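You operate a simulated robot arm through the tools that you are given. There is no shell and no other tool. Be economical: measure what you need, move in short steps, check, and stop when the job is done.

Carry out the task below with a simulated robot arm. There is one attempt and no reset: what you move stays moved.

## Task
Fit the blue bulb and the white dome to the tester's base and light it.
Fine: twist the dome to its stop, then set the range printed on the bulb.

The check looks at the end state, three seconds after you hand in, the way a careful person would. Anything else that was tipped, shoved, dropped, spilled or broken makes it a failure.

## Robot
A 6-joint arm with a two-finger parallel gripper, fixed in place. Base frame: the origin is at the foot of the arm, x ahead of it, y to its left, z up; the work surface is at about z = 850. Readings come in mm, degrees, newtons and seconds.
With the tool pointing down near the work surface it reaches from about 240 to 640 mm from the base axis. Its first joint turns from -66.0 to 66.0 degrees. Payload 2.7 kg.
The tool frame sits at the grasp point between the pads (the TCP): z along the fingers, y along the line on which they close. The tips reach 23 mm beyond it. Largest opening 94 mm; finger width 38, thickness 10; the body of the gripper, 54 by 96 mm, starts 39 mm behind the TCP.
Orientation is that of the tool frame in the base frame, as a unit quaternion [x, y, z, w]. With the fingers straight down and closing along the base's y, the tool's x points along the base's -x, its y along +y and its z along -z.

## Interface
- The arm moves only by the tool play_rows. Its argument "targets" is a list of rows, each an object of numbers (a shift or turn left out is 0, a gripper value left out holds the last): "ax", "ay", "az": the turn, a rotation vector about the tool's x, y, z in units of 8 degrees (1.0 is 8 degrees); "dx", "dy", "dz": the shift along the tool's x, y, z in units of 40 mm (1.0 is 40 mm); "hand": the gripper command, from -1 (fully open) to 1 (shut), values between in proportion. In form: [{"ax": .., "ay": .., "az": .., "dx": .., "dy": .., "dz": .., "hand": ..}, ...]. A call has 1 to 12 rows; each row shifts and turns the commanded pose from where the row before left it, along the tool's axes as they then stand. A call with a number of a shift or a turn outside -1 to 1 is refused whole. Rows are played at 5 a second. More than 50 mm and 8.6 degrees between two rows, or a gripper value outside its range, and nothing of the call is played. Where a pose cannot be reached the arm comes as near as it can. A force on the tool above 40 N (or 10 N above the force at the start of the call, whichever is more), or a blocked arm, ends the call early, and 0.2 s more pass. Each finger travels about 45 mm/s and halts on what it meets, pressing with about 42 N; the grip force reading is that of the motor and also rises with nothing between the fingers. The clock runs only during rows and for 0.2 s after the last one: add rows that do not move to give the fingers time. The reply holds the time, the measured pose of the TCP, the force on the tool along the base axes, the opening and the grip force, in the units named above and with some noise, with the torque about the TCP (base axes, N m) and any sound that the robot's microphone picked up, and new pictures: "views" is both (left out), scene, wrist or none.
- Cameras (640 x 400 px; columns grow to the right, rows downward): "scene" is fixed at [54, -417.2, 1405.9]; the picture's right is [0.93, -0.38, 0.00], its down [-0.21, -0.52, -0.83] and it looks along [0.31, 0.77, -0.56] (base axes); focal length 331 px, centre (320, 200). "wrist" rides on the gripper at [86, 16, -75] in the tool frame; the picture's right is [-0.18, 0.98, 0.00], its down [-0.58, -0.11, -0.81] and it looks along [-0.79, -0.15, 0.59] (tool axes); focal length 243 px, centre (320, 200). There is no depth. A picture from a camera that has moved, and an enlarged one, comes with that camera's place and axes in the base frame and with its lens.
- zoom(camera, box): a new picture of the part [left, top, right, bottom] of that camera's present view, enlarged. The clock stands still meanwhile.
- finish_job(): hands the job in; it is judged then, once.

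Go step by step. Nothing tells you positions but the pictures and the camera data: compare them with the known pose of the tool, close in by small moves and look again before you grip or let go. The budget is 120 turns and 200 pictures, counting those below and the enlarged ones. Unless the task says otherwise, let go and move clear before handing in, and close with one line.

The tools are called after "Request:" as a command line: name --argument value ..., lists and objects as JSON in quotes. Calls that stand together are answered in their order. play_rows: Moves the arm, as the interface text tells. Its arguments: {"type":"object","properties":{"targets":{"type":"array"},"views":{"type":"string","enum":["both","scene","wrist","none"]}},"required":["targets"]} The other tools are called the same way: zoom (camera, box) takes an enlarged picture of a part of a camera's view; finish_job () hands the job in.

At the start:

```text
t: 0.0
eef_pos: [312.8, 100.9, 1156.1]
tool_rot: [0.0, 1.0, 0.001, 0.001]
contact_force: [0.2, 0.1, 0.4]
moment: [0.02, 0.01, 0.0]
width: 94.0
gripper_force: 0.1
```

scene: 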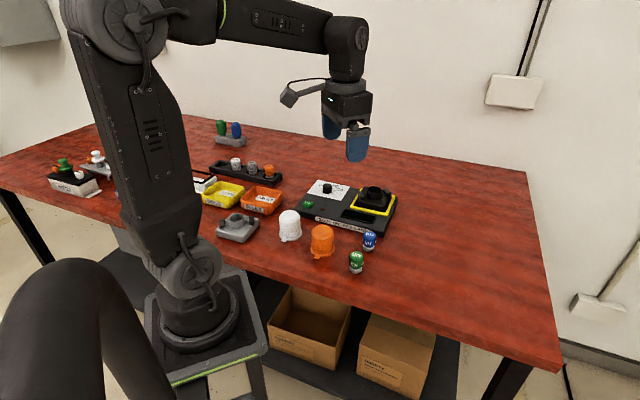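
wrist: 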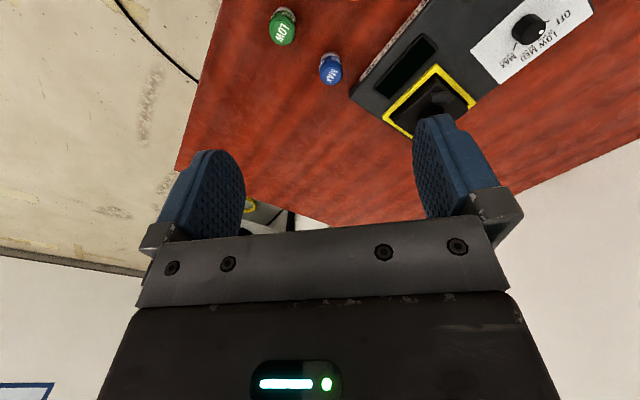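

I see the tester (base with yellow-framed socket, dial, green button), white and orange domes, blue and green bulbs. I'll zoom in to measure before moving.

Request:
zoom --camera "scene" --box '[260, 160, 420, 280]'

Request:
zoom --camera "scene" --box '[180, 130, 300, 250]'

Request:
zoom --camera "wrist" --box '[240, 0, 600, 150]'

```text
3.33 times, centred on (340, 220) of scene
camera zoom: at [54.0, -417.2, 1405.9], right [0.93, -0.38, 0.0], down [-0.21, -0.52, -0.83], along [0.31, 0.77, -0.56], focal length 1104 px, centre (253, 133)
```

zoom: 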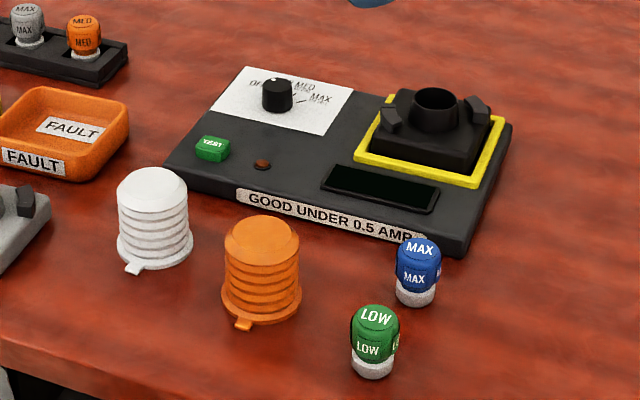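

```text
3.33 times, centred on (240, 190) of scene
camera zoom: at [54.0, -417.2, 1405.9], right [0.93, -0.38, 0.0], down [-0.21, -0.52, -0.83], along [0.31, 0.77, -0.56], focal length 1104 px, centre (587, 233)
```

zoom: 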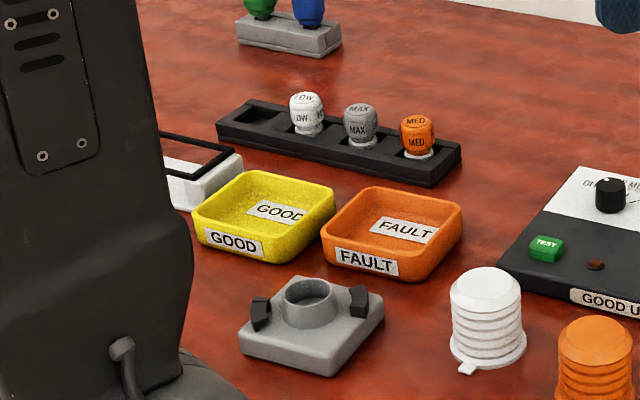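

```text
1.78 times, centred on (420, 75) of wrist
camera zoom: at [227.1, 118.1, 1229.7], right [0.18, 0.98, 0.0], down [0.58, -0.11, 0.81], along [0.79, -0.15, -0.59], focal length 431 px, centre (142, 422)
```

zoom: 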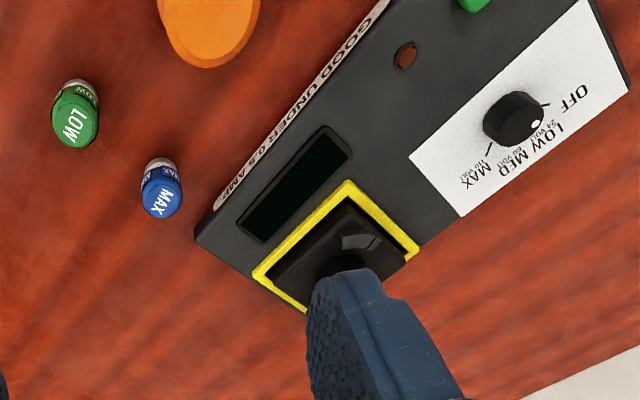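

The blue MAX bulb is near (390,100), the white dome near (233,226), the socket near (488,247). I'll move closer over the bulb to measure better.

Request:
play_rows --targets '[{"dz": 1, "hand": -1}, {"dz": 1}, {"dz": 1}, {"dz": 0.9, "dx": -0.4}, {}]'

Request:
zoom --camera "wrist" --box '[200, 0, 520, 200]'

```text
t: 1.2
eef_pos: [328.6, 101.6, 1001.2]
tool_rot: [0.0, 1.0, 0.001, 0.001]
contact_force: [-0.8, -0.8, 0.2]
moment: [-0.01, -0.03, 0.01]
width: 94.0
gripper_force: 0.0
camera wrist: at [242.8, 117.0, 1073.9], right [0.18, 0.98, 0.0], down [0.58, -0.11, 0.81], along [0.79, -0.15, -0.59], focal length 243 px, centre (320, 200)
```

scene: 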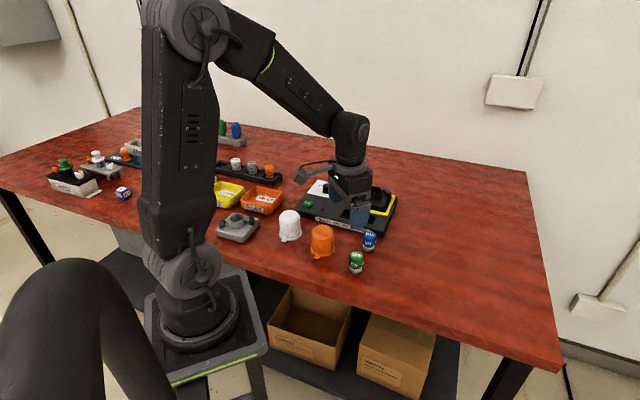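
wrist: 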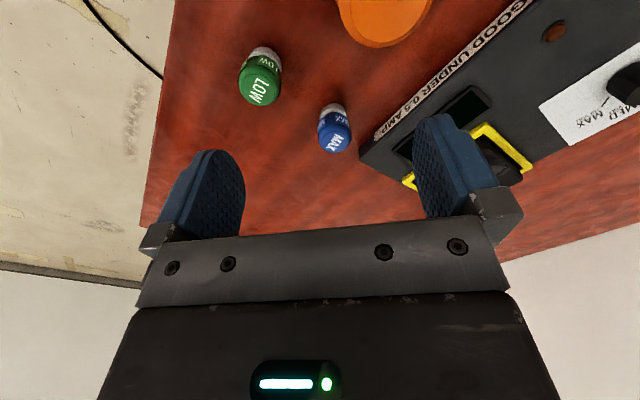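

```text
2.00 times, centred on (360, 100) of wrist
camera zoom: at [242.8, 117.0, 1073.9], right [0.18, 0.98, 0.0], down [0.58, -0.11, 0.81], along [0.79, -0.15, -0.59], focal length 485 px, centre (240, 400)
```

zoom: 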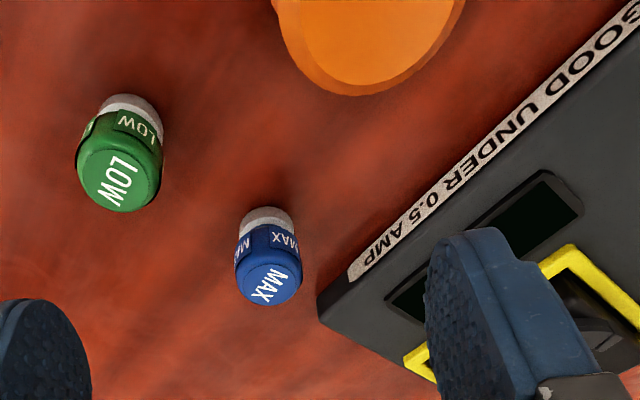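

The bulb stands at about (395,104), 43 mm tall, with the tester edge running at about 136°. I'll yaw the gripper parallel to that edge, hover over the bulb and look.

Request:
play_rows --targets '[{"az": -0.96}, {"az": -0.96}, {"az": -0.96}, {"az": -0.96}, {"az": -0.96}, {"az": -0.96}, {"dx": -0.6, "dy": -0.58, "hand": -0.3}, {"dx": -0.6, "dy": -0.57}, {"dz": 0.7}, {"dz": 0.7}, {}, {}]'

Request:
zoom --camera "scene" --box '[310, 190, 430, 270]'

```text
t: 3.8
eef_pos: [395.2, 105.3, 942.9]
tool_rot: [-0.391, 0.92, 0.0, 0.001]
contact_force: [0.1, 0.1, -0.3]
moment: [-0.01, -0.01, 0.01]
width: 60.7
gripper_force: 0.0
camera wrist: at [324.5, 54.6, 1016.1], right [-0.58, 0.81, 0.0], down [0.48, 0.34, 0.81], along [0.66, 0.47, -0.59], focal length 243 px, centre (320, 200)
```

scene: 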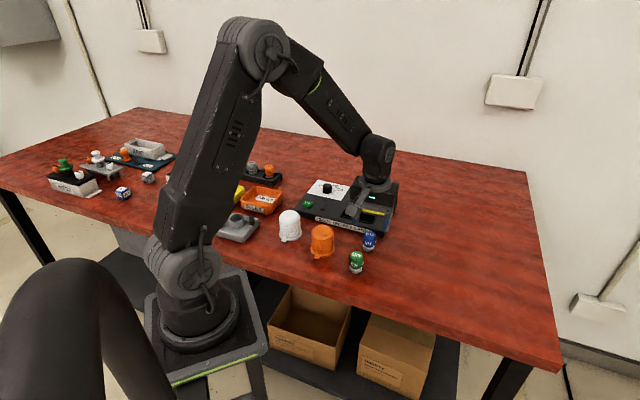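
wrist: 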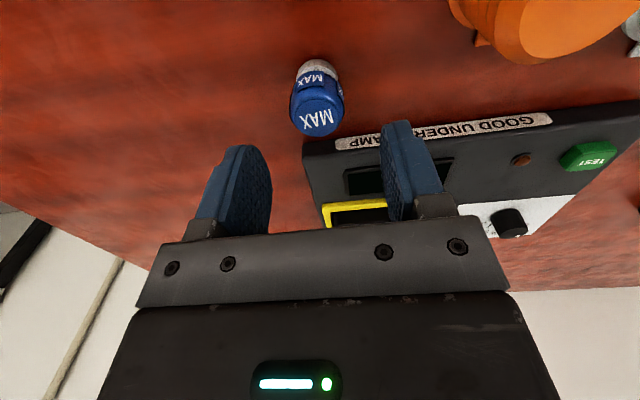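

```text
5.00 times, centred on (370, 230) of scene
camera zoom: at [54.0, -417.2, 1405.9], right [0.93, -0.38, 0.0], down [-0.21, -0.52, -0.83], along [0.31, 0.77, -0.56], focal length 1656 px, centre (70, 50)
```

zoom: 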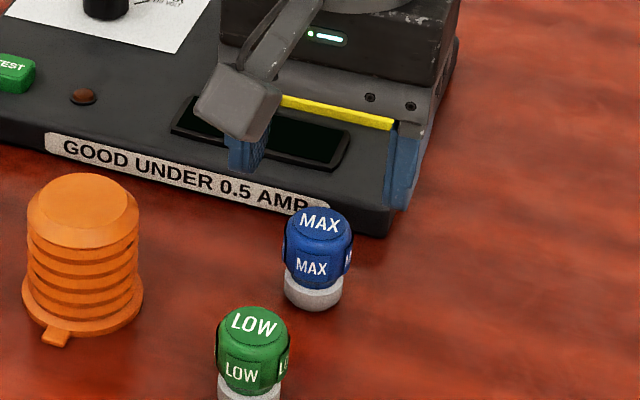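

The bulb projects right under the TCP as predicted. Descend to z≈893 and close.

Request:
play_rows --targets '[{"dz": 0.6}, {"dz": 0.4}, {"dz": 0.25}, {}, {"hand": 1}, {}, {}, {}, {}]'

Request:
zoom --camera "scene" --box '[310, 190, 430, 270]'

```text
t: 5.8
eef_pos: [396.0, 106.2, 895.4]
tool_rot: [-0.392, 0.92, 0.0, 0.001]
contact_force: [0.7, 0.6, -0.1]
moment: [-0.01, 0.0, 0.04]
width: 30.2
gripper_force: 42.2
camera wrist: at [324.7, 54.5, 968.5], right [-0.58, 0.81, 0.0], down [0.48, 0.34, 0.81], along [0.66, 0.47, -0.59], focal length 243 px, centre (320, 200)
```

scene: 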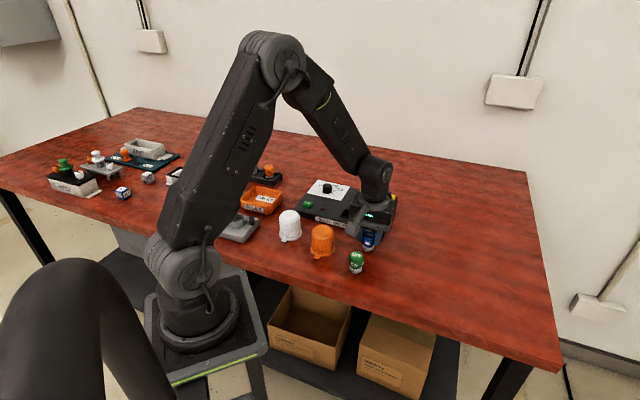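
wrist: 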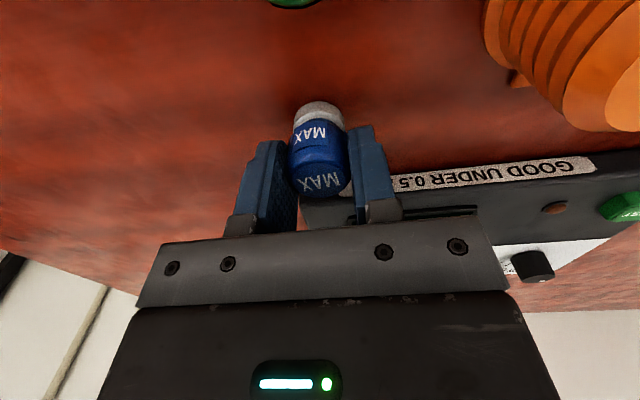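

```text
5.00 times, centred on (370, 230) of scene
camera zoom: at [54.0, -417.2, 1405.9], right [0.93, -0.38, 0.0], down [-0.21, -0.52, -0.83], along [0.31, 0.77, -0.56], focal length 1656 px, centre (70, 50)
```

zoom: 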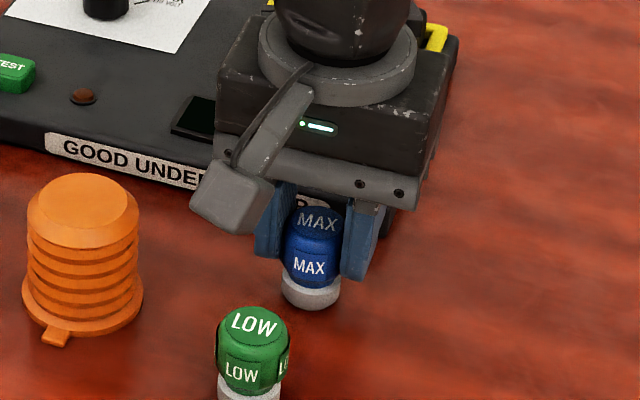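

Bulb gripped (30 mm). Lift and move part-way to the socket to view it.

Request:
play_rows --targets '[{"dz": -0.3}, {"dz": -0.7}, {"dz": -0.8}, {"dz": -0.8}, {"dx": -0.8, "dy": 0.26}, {"dx": -0.8, "dy": 0.26}, {"dx": -0.8, "dy": 0.26}, {}, {}]'

Request:
zoom --camera "wrist" --box '[160, 0, 480, 200]'

Request:
zoom --camera "scene" --box '[310, 150, 430, 230]'

```text
t: 7.8
eef_pos: [440.5, 194.7, 997.4]
tool_rot: [-0.391, 0.92, 0.0, 0.001]
contact_force: [0.2, -1.1, 0.7]
moment: [0.02, -0.03, 0.01]
width: 30.4
gripper_force: 42.2
camera wrist: at [368.7, 143.7, 1070.8], right [-0.58, 0.81, 0.0], down [0.48, 0.34, 0.81], along [0.66, 0.47, -0.59], focal length 243 px, centre (320, 200)
```

scene: 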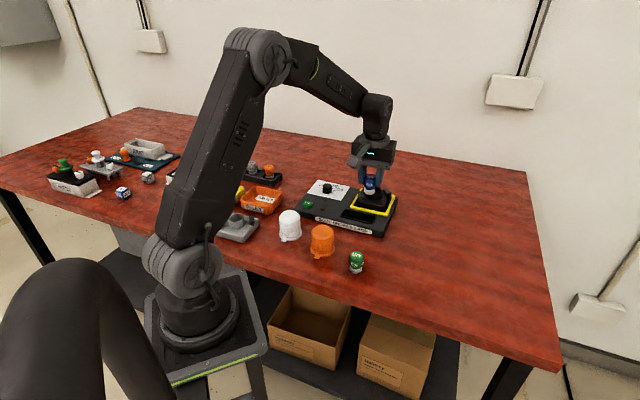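
wrist: 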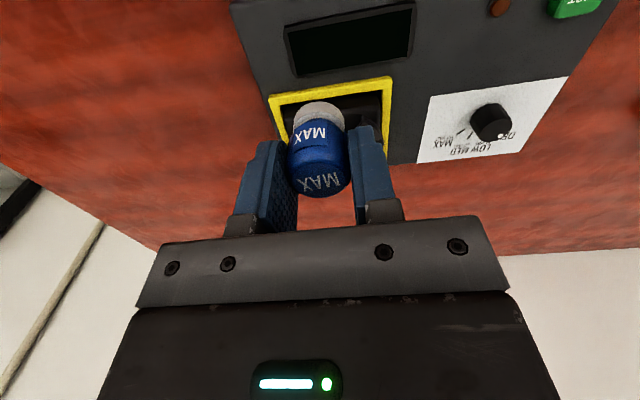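

```text
2.00 times, centred on (320, 100) of wrist
camera zoom: at [368.7, 143.7, 1070.8], right [-0.58, 0.81, 0.0], down [0.48, 0.34, 0.81], along [0.66, 0.47, -0.59], focal length 485 px, centre (320, 400)
```

zoom: 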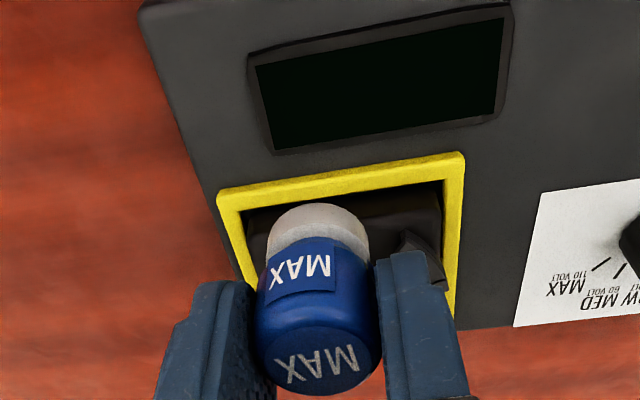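

```text
5.00 times, centred on (370, 190) of scene
camera zoom: at [54.0, -417.2, 1405.9], right [0.93, -0.38, 0.0], down [-0.21, -0.52, -0.83], along [0.31, 0.77, -0.56], focal length 1656 px, centre (70, 250)
```

zoom: 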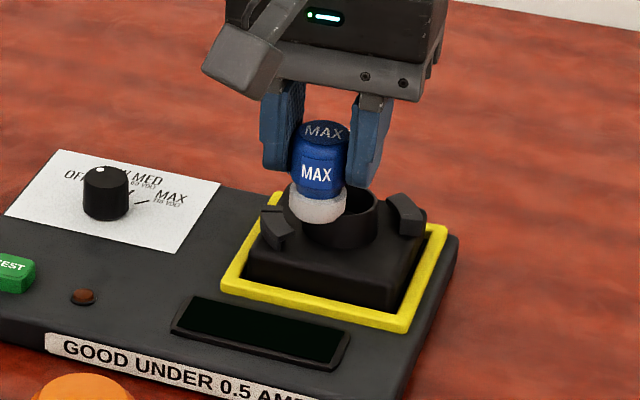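

Triangulation puts the socket rim at about (490,249.5), z≈911. I'll bring the bulb over it with a small gap and check alignment.

Request:
play_rows --targets '[{"dx": -0.92, "dy": 0.03}, {"dx": -0.93, "dy": 0.035}, {"dz": 0.5}, {}, {}]'

Request:
zoom --camera "wrist" --box '[220, 40, 420, 165]'

Request:
zoom --camera "scene" --box '[335, 160, 415, 210]'

```text
t: 9.0
eef_pos: [489.4, 251.8, 978.5]
tool_rot: [-0.392, 0.92, 0.0, 0.0]
contact_force: [0.2, 0.4, -0.4]
moment: [-0.03, -0.01, 0.01]
width: 29.9
gripper_force: 42.2
camera wrist: at [418.6, 200.0, 1051.6], right [-0.58, 0.81, 0.0], down [0.48, 0.34, 0.81], along [0.66, 0.47, -0.59], focal length 243 px, centre (320, 200)
```

scene: 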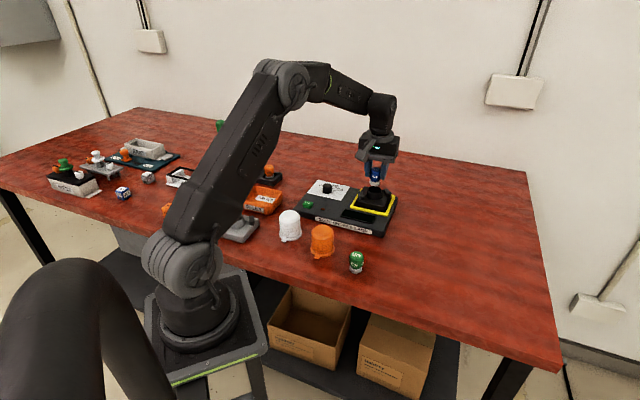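
wrist: 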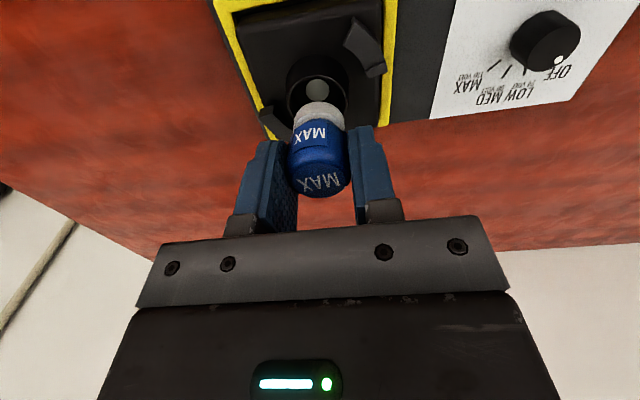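

```text
3.20 times, centred on (320, 102) of wrist
camera zoom: at [418.6, 200.0, 1051.6], right [-0.58, 0.81, 0.0], down [0.48, 0.34, 0.81], along [0.66, 0.47, -0.59], focal length 776 px, centre (320, 512)
```

zoom: 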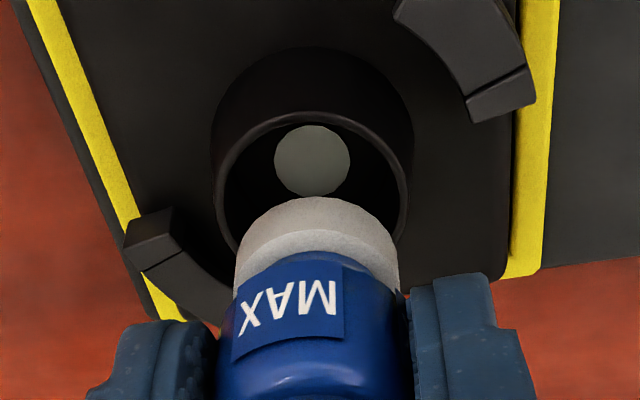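

```text
8.00 times, centred on (375, 185) of scene
camera zoom: at [54.0, -417.2, 1405.9], right [0.93, -0.38, 0.0], down [-0.21, -0.52, -0.83], along [0.31, 0.77, -0.56], focal length 2650 px, centre (-120, 320)
```

zoom: 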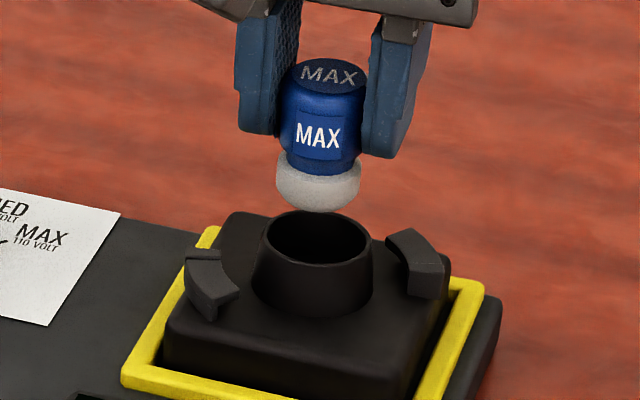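

Bulb is aligned within about a millimetre above the socket. Lower gently, with force checks.

Request:
play_rows --targets '[{"dz": 0.3}, {"dz": 0.2}, {"dz": 0.15}, {"dz": 0.1}, {}]' --views "none"

Request:
zoom --camera "scene" --box '[335, 160, 415, 210]'

```text
t: 10.2
eef_pos: [490.4, 250.3, 948.5]
tool_rot: [-0.392, 0.92, 0.0, 0.001]
contact_force: [0.8, 0.3, -0.6]
moment: [-0.02, -0.04, -0.01]
width: 30.2
gripper_force: 42.4
```

```text
8.00 times, centred on (375, 185) of scene
camera zoom: at [54.0, -417.2, 1405.9], right [0.93, -0.38, 0.0], down [-0.21, -0.52, -0.83], along [0.31, 0.77, -0.56], focal length 2650 px, centre (-120, 320)
```

zoom: 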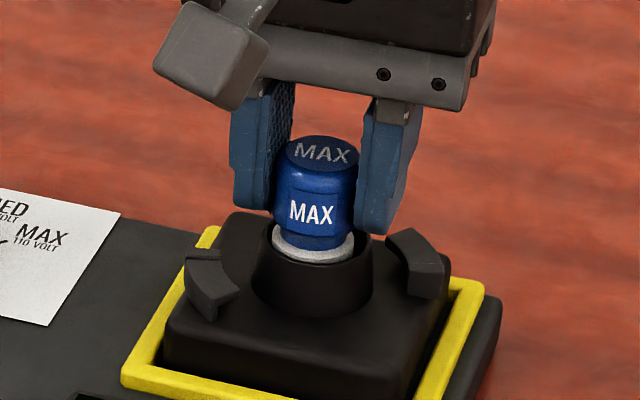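

The cap is inside the rim. Nudge 1 mm and keep lowering slowly.

Request:
play_rows --targets '[{"dy": -0.026, "dz": 0.05}, {"dz": 0.06}, {"dz": 0.06}, {}]' --views "none"

Request:
zoom --camera "scene" --box '[335, 160, 415, 210]'

```text
t: 11.2
eef_pos: [489.6, 251.8, 943.7]
tool_rot: [-0.392, 0.92, 0.001, 0.001]
contact_force: [-2.0, -0.4, 9.6]
moment: [-0.13, 0.1, -0.02]
width: 29.9
gripper_force: 42.0
```

```text
8.00 times, centred on (375, 185) of scene
camera zoom: at [53.8, -417.3, 1405.8], right [0.93, -0.38, 0.0], down [-0.21, -0.52, -0.83], along [0.31, 0.77, -0.56], focal length 2650 px, centre (-120, 320)
```

zoom: 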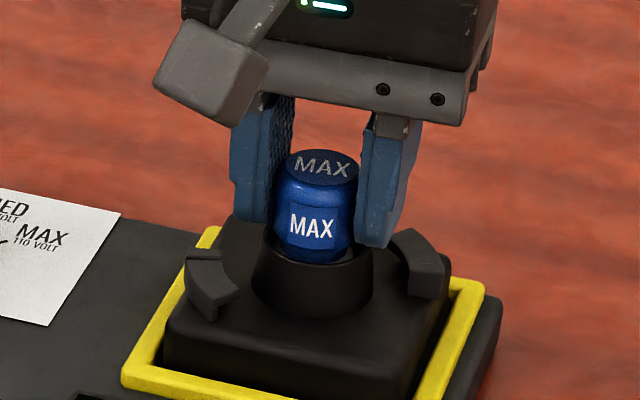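

Contact at about 10 N with the cap inside. Press slightly more to confirm it is seated.

Request:
play_rows --targets '[{"dz": 0.06}, {}]' --views "none"

Request:
zoom --camera "wrist" --box '[220, 40, 420, 165]'

```text
t: 11.8
eef_pos: [490.3, 251.7, 941.9]
tool_rot: [-0.392, 0.92, 0.0, 0.005]
contact_force: [-4.1, -1.0, 29.1]
moment: [-0.12, 0.27, 0.0]
width: 30.0
gripper_force: 41.6
```

```text
3.20 times, centred on (320, 102) of wrist
camera zoom: at [419.2, 199.6, 1015.3], right [-0.58, 0.81, 0.0], down [0.48, 0.34, 0.81], along [0.66, 0.47, -0.58], focal length 776 px, centre (320, 512)
```

zoom: 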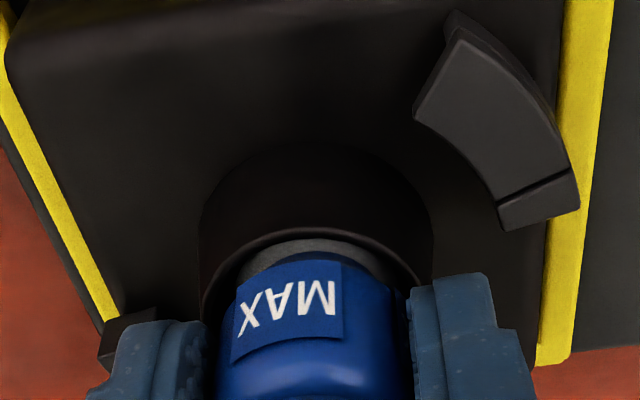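

It is stiffly seated. Relieve the force, open and rise.

Request:
play_rows --targets '[{"dz": -0.07}, {}, {"hand": -0.1}, {}, {}, {"dz": -0.5}, {"dz": -1}, {"dz": -1}, {}]'

Request:
zoom --camera "scene" --box '[335, 160, 415, 210]'

Request:
zoom --camera "wrist" --box '[220, 0, 420, 125]'

Request:
zoom --camera "scene" --box '[250, 195, 330, 245]'

```text
t: 13.8
eef_pos: [490.7, 249.0, 1040.9]
tool_rot: [-0.392, 0.92, 0.0, 0.001]
contact_force: [0.4, -0.6, -0.7]
moment: [0.02, -0.01, -0.03]
width: 51.7
gripper_force: 0.0
camera wrist: at [419.0, 196.9, 1114.5], right [-0.58, 0.81, 0.0], down [0.48, 0.34, 0.81], along [0.66, 0.47, -0.59], focal length 243 px, centre (320, 200)
```

scene: 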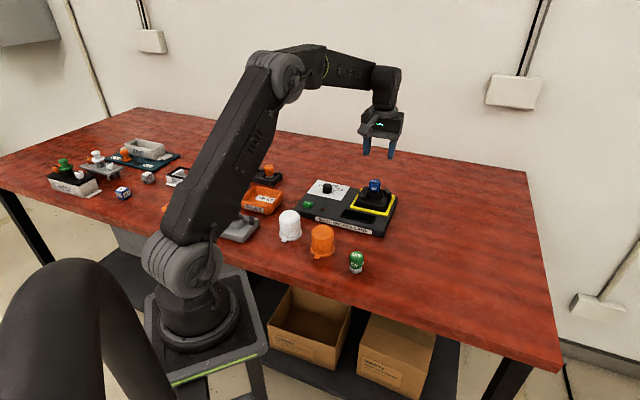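
wrist: 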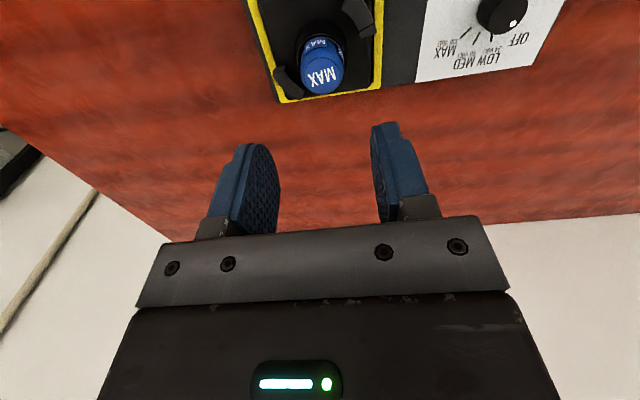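

```text
8.00 times, centred on (375, 185) of scene
camera zoom: at [54.0, -417.2, 1405.9], right [0.93, -0.38, 0.0], down [-0.21, -0.52, -0.83], along [0.31, 0.77, -0.56], focal length 2650 px, centre (-120, 320)
```

zoom: 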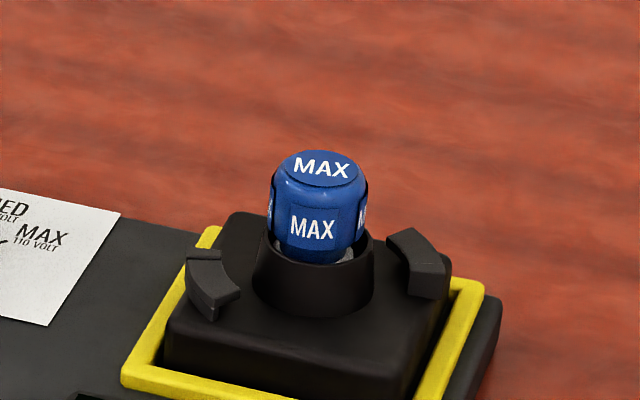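

```text
3.20 times, centred on (320, 62) of wrist
camera zoom: at [419.0, 196.9, 1114.5], right [-0.58, 0.81, 0.0], down [0.48, 0.34, 0.81], along [0.66, 0.47, -0.59], focal length 776 px, centre (320, 640)
```

zoom: 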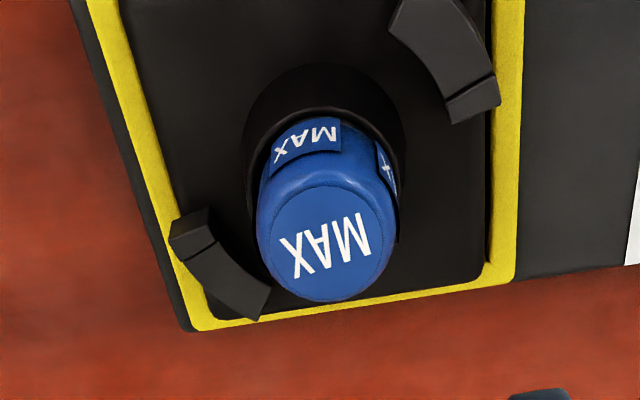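

```text
8.00 times, centred on (290, 220) of scene
camera zoom: at [54.0, -417.2, 1405.9], right [0.93, -0.38, 0.0], down [-0.21, -0.52, -0.83], along [0.31, 0.77, -0.56], focal length 2650 px, centre (560, 40)
```

zoom: 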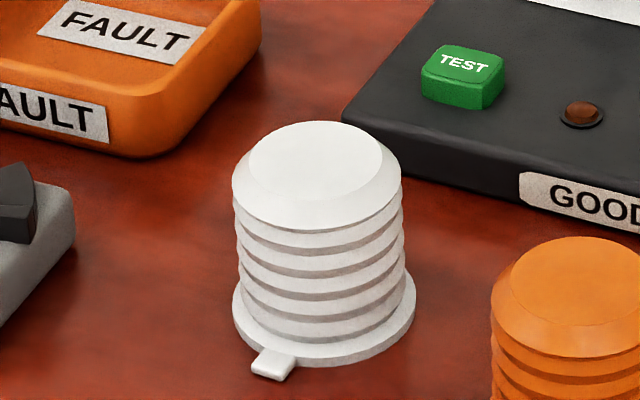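

Bulb seated. Now look closely at the lugs and at the dome's tabs to work out the twist direction.

Request:
zoom --camera "scene" --box '[354, 186, 370, 202]'

Request:
zoom --camera "scene" --box '[378, 184, 396, 200]'

Request:
zoom --camera "wrist" --box '[265, 0, 385, 105]'

Request:
zoom --camera "scene" --box '[220, 205, 265, 245]'

```text
16.00 times, centred on (362, 194) of scene
camera zoom: at [54.0, -417.2, 1405.9], right [0.93, -0.38, 0.0], down [-0.21, -0.52, -0.83], along [0.31, 0.77, -0.56], focal length 5300 px, centre (-352, 296)
```

zoom: 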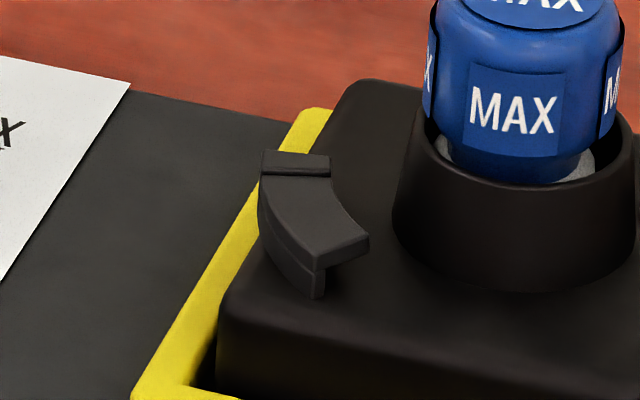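

```text
16.00 times, centred on (387, 192) of scene
camera zoom: at [54.0, -417.2, 1405.9], right [0.93, -0.38, 0.0], down [-0.21, -0.52, -0.83], along [0.31, 0.77, -0.56], focal length 5300 px, centre (-752, 328)
```

zoom: 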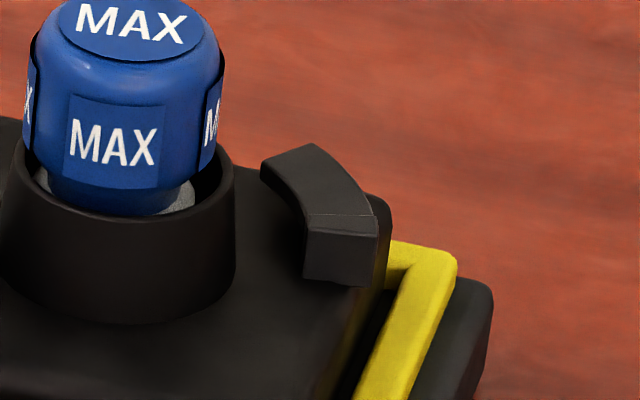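

```text
3.81 times, centred on (325, 52) of wrist
camera zoom: at [419.0, 196.9, 1114.5], right [-0.58, 0.81, 0.0], down [0.48, 0.34, 0.81], along [0.66, 0.47, -0.59], focal length 924 px, centre (301, 762)
```

zoom: 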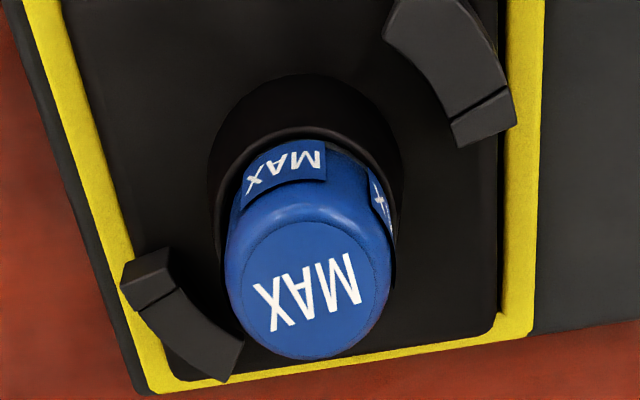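

```text
10.00 times, centred on (242, 225) of scene
camera zoom: at [54.0, -417.2, 1405.9], right [0.93, -0.38, 0.0], down [-0.21, -0.52, -0.83], along [0.31, 0.77, -0.56], focal length 3313 px, centre (1095, -50)
```

zoom: 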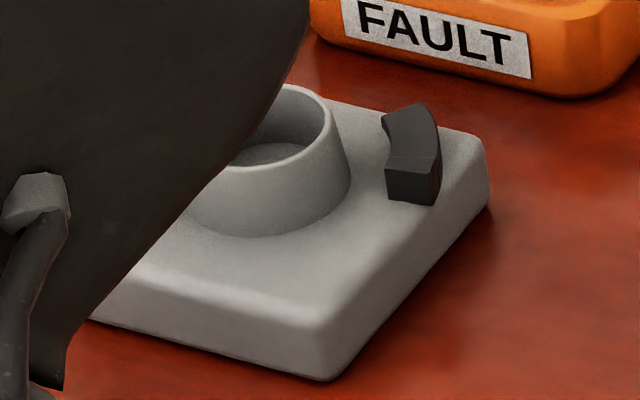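

The lugs' stops are at their clockwise ends (viewed from above), so the dome goes in with its tabs counter-clockwise of the lugs and turns clockwise. The white dome is near (235,230), 61 mm tall, with a tab at about 224°. I'll move above it.

Request:
play_rows --targets '[{"dx": 0.68, "dy": 0.61, "hand": -0.66}, {"dx": 0.68, "dy": 0.61}, {"dx": 0.68, "dy": 0.61}, {"dx": 0.68, "dy": 0.61}, {"dx": 0.68, "dy": 0.61, "dz": 0.3}, {"dx": 0.68, "dy": 0.61, "dz": 0.5}, {"dx": 0.68, "dy": 0.61, "dz": 0.6}, {}, {}]'

Request:
zoom --camera "wrist" --box '[200, 0, 440, 150]'

Request:
zoom --camera "scene" --box '[240, 175, 340, 255]'

```text
t: 15.8
eef_pos: [236.2, 232.5, 989.2]
tool_rot: [-0.391, 0.92, 0.0, 0.001]
contact_force: [0.1, -0.7, 0.5]
moment: [0.0, -0.02, -0.01]
width: 78.1
gripper_force: 0.0
camera wrist: at [166.1, 181.3, 1061.5], right [-0.58, 0.81, 0.0], down [0.48, 0.34, 0.81], along [0.66, 0.47, -0.59], focal length 243 px, centre (320, 200)
```

scene: 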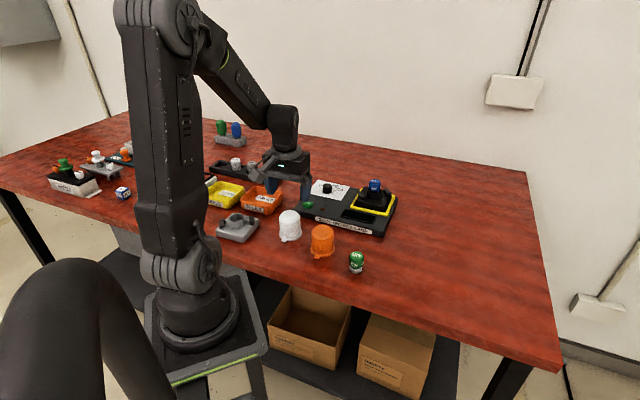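
wrist: 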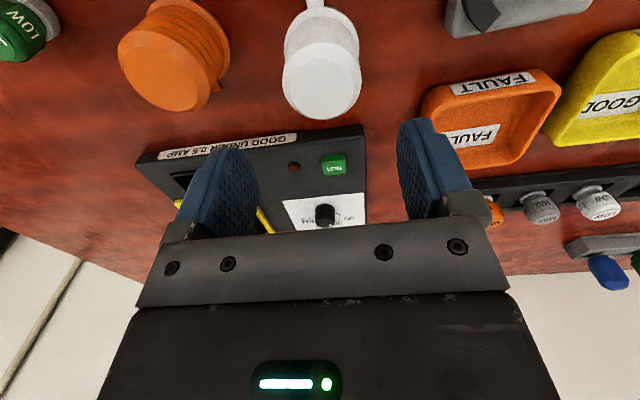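

```text
2.67 times, centred on (320, 75) of wrist
camera zoom: at [166.1, 181.3, 1061.5], right [-0.58, 0.81, 0.0], down [0.48, 0.34, 0.81], along [0.66, 0.47, -0.59], focal length 647 px, centre (320, 533)
```

zoom: 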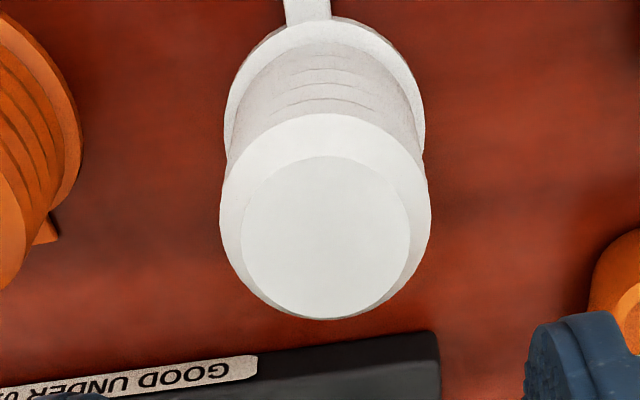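

```text
5.00 times, centred on (290, 215) of scene
camera zoom: at [54.0, -417.2, 1405.9], right [0.93, -0.38, 0.0], down [-0.21, -0.52, -0.83], along [0.31, 0.77, -0.56], focal length 1656 px, centre (470, 125)
```

zoom: 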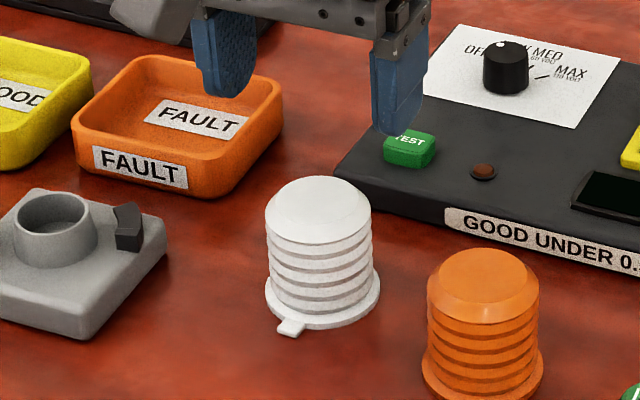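

The dome is within 2 mm of under the TCP, with the tab pointing toward the wrist camera (~223°). Descend to z≈894 and grip.

Request:
play_rows --targets '[{"dy": 0.04, "dz": 0.8}, {"dz": 0.8}, {"dz": 0.5}, {"dz": 0.28}, {}, {"hand": 1}, {}, {}, {}, {}]'

Request:
zoom --camera "scene" --box '[250, 185, 330, 245]'

```text
t: 18.0
eef_pos: [234.2, 233.4, 892.6]
tool_rot: [-0.391, 0.92, 0.0, 0.001]
contact_force: [0.0, 0.4, -0.4]
moment: [0.0, 0.04, -0.03]
width: 52.2
gripper_force: 43.0
camera wrist: at [162.1, 182.4, 966.1], right [-0.58, 0.81, 0.0], down [0.48, 0.34, 0.81], along [0.66, 0.47, -0.59], focal length 243 px, centre (320, 200)
```

scene: 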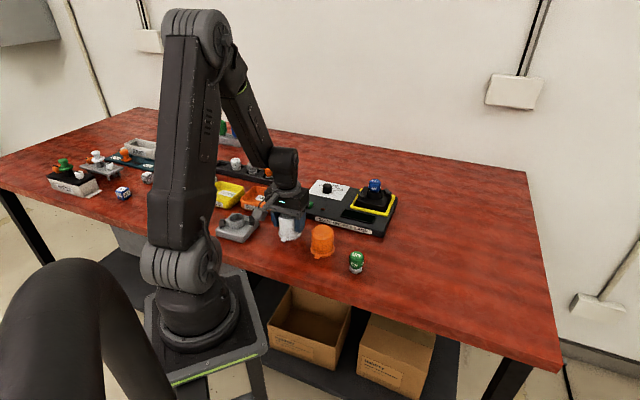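
wrist: 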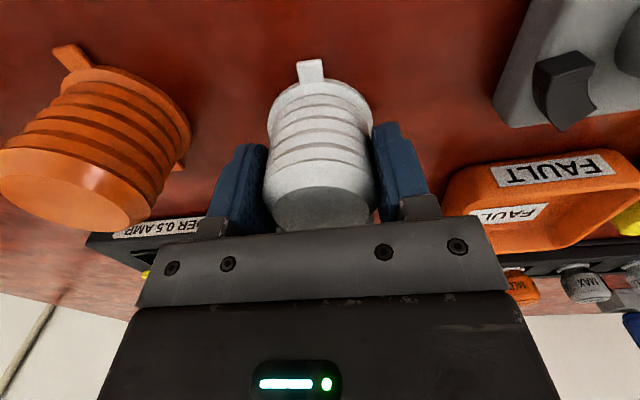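

```text
6.67 times, centred on (290, 215) of scene
camera zoom: at [54.0, -417.2, 1405.9], right [0.93, -0.38, 0.0], down [-0.21, -0.52, -0.83], along [0.31, 0.77, -0.56], focal length 2208 px, centre (520, 100)
```

zoom: 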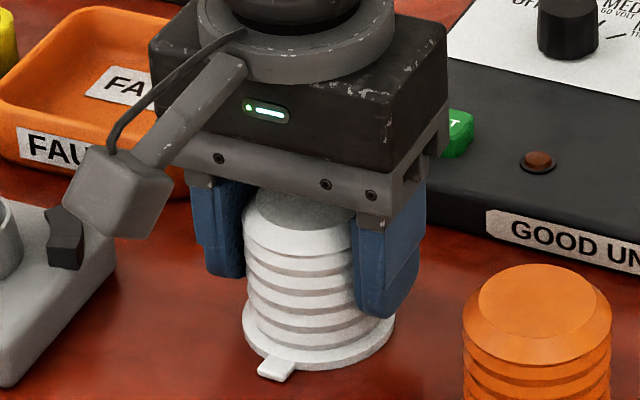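

Dome gripped (52 mm). Lift, rotate CW 15.5° so the tabs are before the lugs' open ends, and carry it above the socket.

Request:
play_rows --targets '[{"dz": -0.4}, {"dz": -1}, {"dz": -1}, {"dz": -1, "az": 0.97}, {"az": 0.97}, {"dx": -0.823, "dy": -0.412}, {"dx": -0.823, "dy": -0.412}, {"dx": -0.823, "dy": -0.412}, {"dx": -0.823, "dy": -0.412}, {"dx": -0.823, "dy": -0.412}, {"dx": -0.823, "dy": -0.412}, {"dx": -0.823, "dy": -0.412}]'

Request:
zoom --camera "scene" --box '[325, 140, 421, 210]'

Request:
zoom --camera "wrist" --box '[200, 0, 440, 150]'

```text
t: 20.6
eef_pos: [491.6, 251.3, 1026.4]
tool_rot: [-0.263, 0.965, 0.0, 0.001]
contact_force: [0.0, 0.8, -0.2]
moment: [-0.01, -0.02, 0.01]
width: 52.3
gripper_force: 42.5
camera wrist: at [409.9, 220.7, 1100.1], right [-0.34, 0.94, 0.0], down [0.55, 0.2, 0.81], along [0.76, 0.28, -0.59], focal length 243 px, centre (320, 200)
```

scene: 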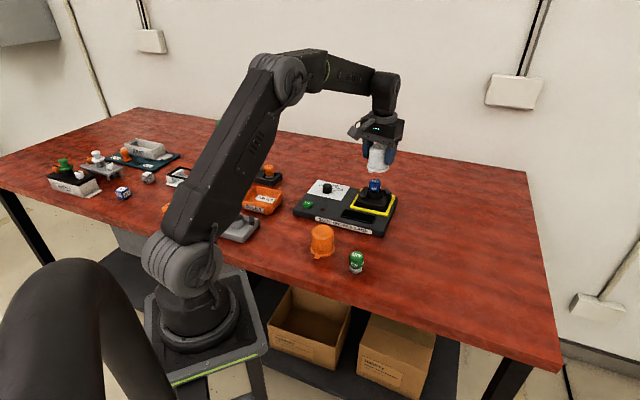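
wrist: 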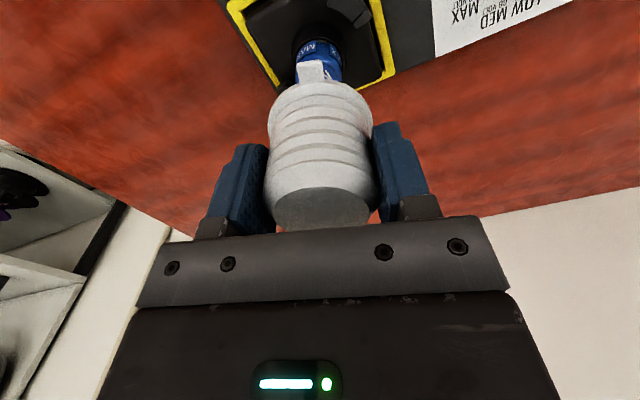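

```text
5.71 times, centred on (373, 175) of scene
camera zoom: at [54.0, -417.2, 1405.9], right [0.93, -0.38, 0.0], down [-0.21, -0.52, -0.83], along [0.31, 0.77, -0.56], focal length 1893 px, centre (17, 343)
```

zoom: 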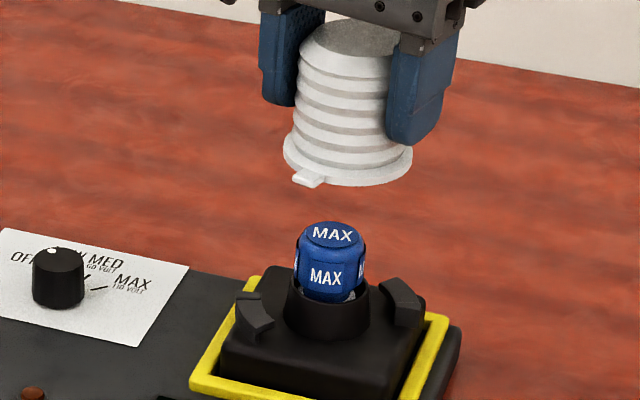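

```text
2.67 times, centred on (320, 75) of wrist
camera zoom: at [409.9, 220.7, 1100.1], right [-0.34, 0.94, 0.0], down [0.55, 0.2, 0.81], along [0.76, 0.28, -0.59], focal length 647 px, centre (320, 533)
```

zoom: 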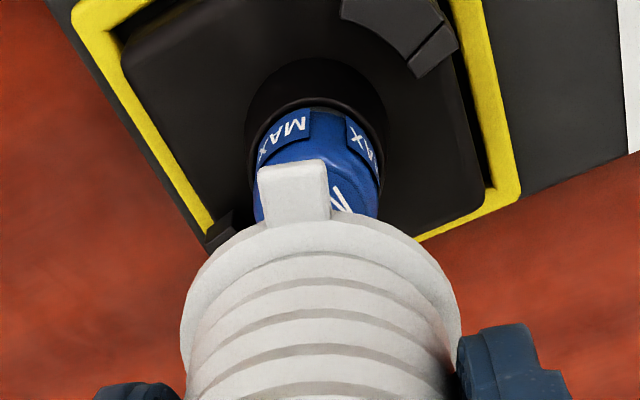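

Nearly aligned. A tighter zoom will let me measure the flange against the socket more precisely.

Request:
zoom --camera "scene" --box '[362, 152, 394, 176]'

Request:
zoom --camera "scene" --box '[358, 178, 390, 202]'

```text
16.00 times, centred on (378, 164) of scene
camera zoom: at [54.0, -417.2, 1405.9], right [0.93, -0.38, 0.0], down [-0.21, -0.52, -0.83], along [0.31, 0.77, -0.56], focal length 5300 px, centre (-608, 776)
```

zoom: 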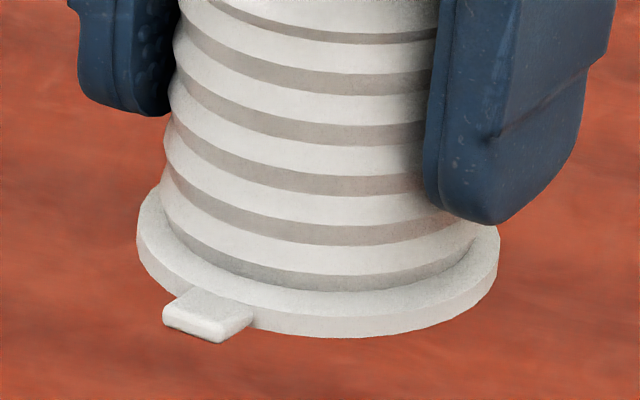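

```text
16.00 times, centred on (374, 190) of scene
camera zoom: at [54.0, -417.2, 1405.9], right [0.93, -0.38, 0.0], down [-0.21, -0.52, -0.83], along [0.31, 0.77, -0.56], focal length 5300 px, centre (-544, 360)
```

zoom: 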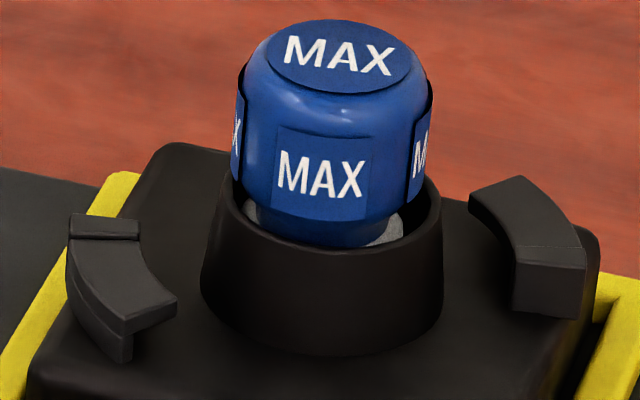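

Offsets are about 2 mm, well within the dome's clearance over the bulb. Correct and lower until the flange is just above the lugs, then recheck.

Request:
play_rows --targets '[{"dx": 0.06, "dz": 0.3}, {"dz": 0.5}, {"dz": 0.4}, {"dz": 0.3}, {"dz": 0.12}, {}]'

Request:
zoom --camera "scene" --box '[354, 172, 394, 202]'

Request:
zoom --camera "wrist" --box '[200, 0, 440, 150]'

```text
t: 22.0
eef_pos: [488.9, 249.9, 962.9]
tool_rot: [-0.264, 0.965, 0.001, 0.0]
contact_force: [-0.3, 0.6, -0.7]
moment: [0.0, 0.0, 0.01]
width: 51.9
gripper_force: 42.5
camera wrist: at [406.1, 219.8, 1035.7], right [-0.34, 0.94, 0.0], down [0.55, 0.2, 0.81], along [0.76, 0.28, -0.59], focal length 243 px, centre (320, 200)
```

scene: 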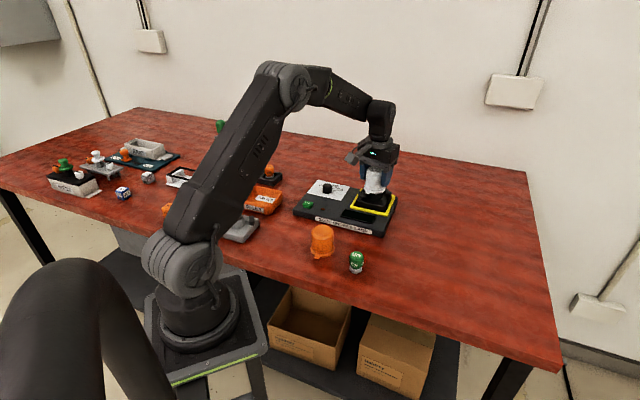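
wrist: 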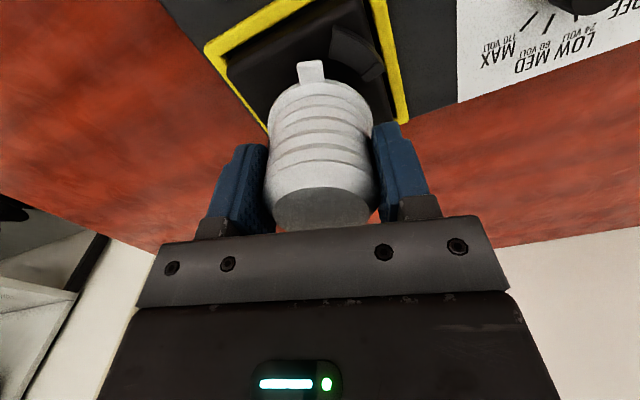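

```text
13.33 times, centred on (374, 187) of scene
camera zoom: at [54.0, -417.2, 1405.9], right [0.93, -0.38, 0.0], down [-0.21, -0.52, -0.83], along [0.31, 0.77, -0.56], focal length 4417 px, centre (-400, 373)
```

zoom: 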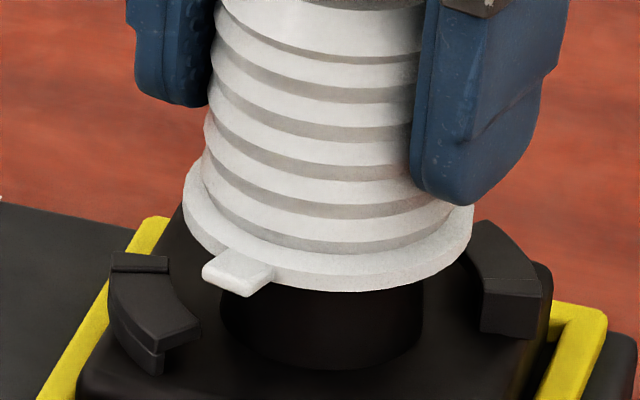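

```text
2.67 times, centred on (320, 75) of wrist
camera zoom: at [406.1, 219.8, 1035.7], right [-0.34, 0.94, 0.0], down [0.55, 0.2, 0.81], along [0.76, 0.28, -0.59], focal length 647 px, centre (320, 533)
```

zoom: 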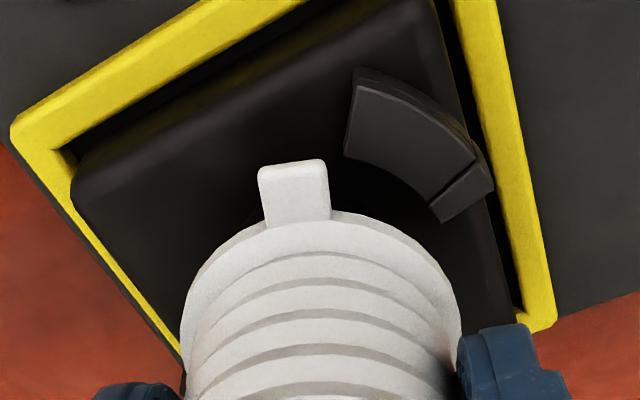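

Dome and lug circle agree to within about 1 mm; the tab clears the lug's open end by ~6 mm. Lower toward the seat in small steps while watching force.

Request:
play_rows --targets '[{"dx": -0.012, "dy": 0.01, "dz": 0.2}, {"dz": 0.15}, {"dz": 0.12}, {"dz": 0.08}, {}]' --views "none"

Request:
zoom --camera "scene" --box '[354, 172, 394, 202]'

Request:
zoom --camera "wrist" --box '[200, 0, 440, 150]'

```text
t: 23.2
eef_pos: [489.5, 251.5, 942.4]
tool_rot: [-0.264, 0.964, 0.001, 0.001]
contact_force: [-0.4, -0.6, 0.3]
moment: [0.01, 0.0, -0.05]
width: 52.0
gripper_force: 41.9
```

```text
13.33 times, centred on (374, 187) of scene
camera zoom: at [54.0, -417.2, 1405.9], right [0.93, -0.38, 0.0], down [-0.21, -0.52, -0.83], along [0.31, 0.77, -0.56], focal length 4417 px, centre (-400, 373)
```

zoom: 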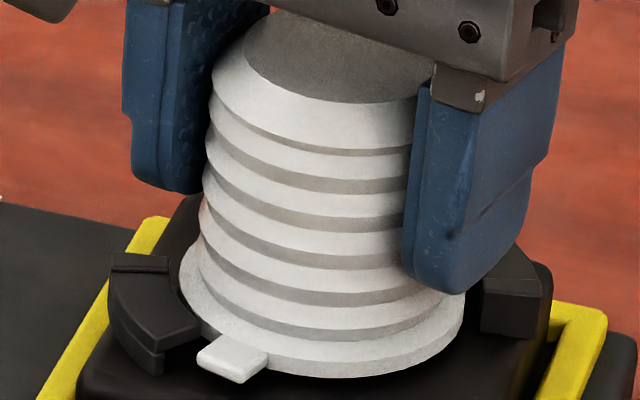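

```text
2.67 times, centred on (320, 75) of wrist
camera zoom: at [406.7, 219.8, 1014.4], right [-0.34, 0.94, 0.0], down [0.55, 0.2, 0.81], along [0.76, 0.28, -0.59], focal length 647 px, centre (320, 533)
```

zoom: 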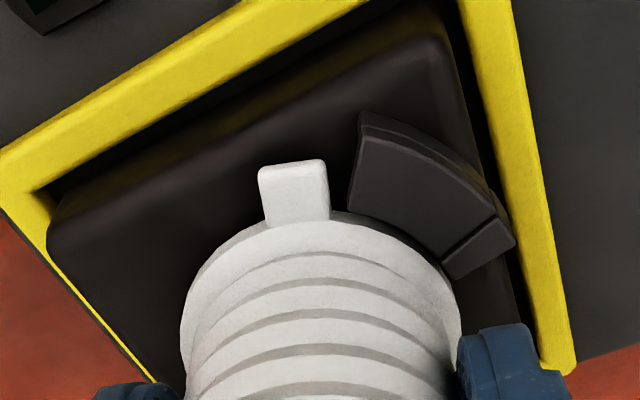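

Gaps look even. Continue down to the seat in small steps.

Request:
play_rows --targets '[{"dz": 0.06}, {"dz": 0.05}, {"dz": 0.05}, {}]' --views "none"

Request:
zoom --camera "scene" --box '[354, 172, 394, 202]'

```text
t: 24.2
eef_pos: [490.1, 250.2, 938.1]
tool_rot: [-0.263, 0.965, 0.0, 0.004]
contact_force: [-6.1, -1.9, 32.4]
moment: [-0.27, 0.39, 0.08]
width: 51.9
gripper_force: 42.1
```

```text
13.33 times, centred on (374, 187) of scene
camera zoom: at [53.3, -417.5, 1405.8], right [0.93, -0.38, 0.0], down [-0.21, -0.52, -0.83], along [0.31, 0.77, -0.56], focal length 4417 px, centre (-400, 373)
```

zoom: 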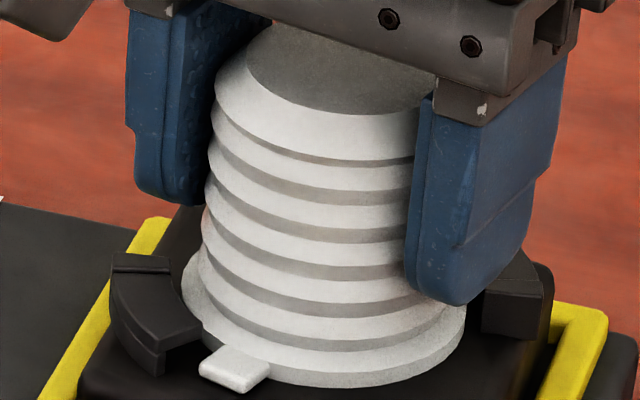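

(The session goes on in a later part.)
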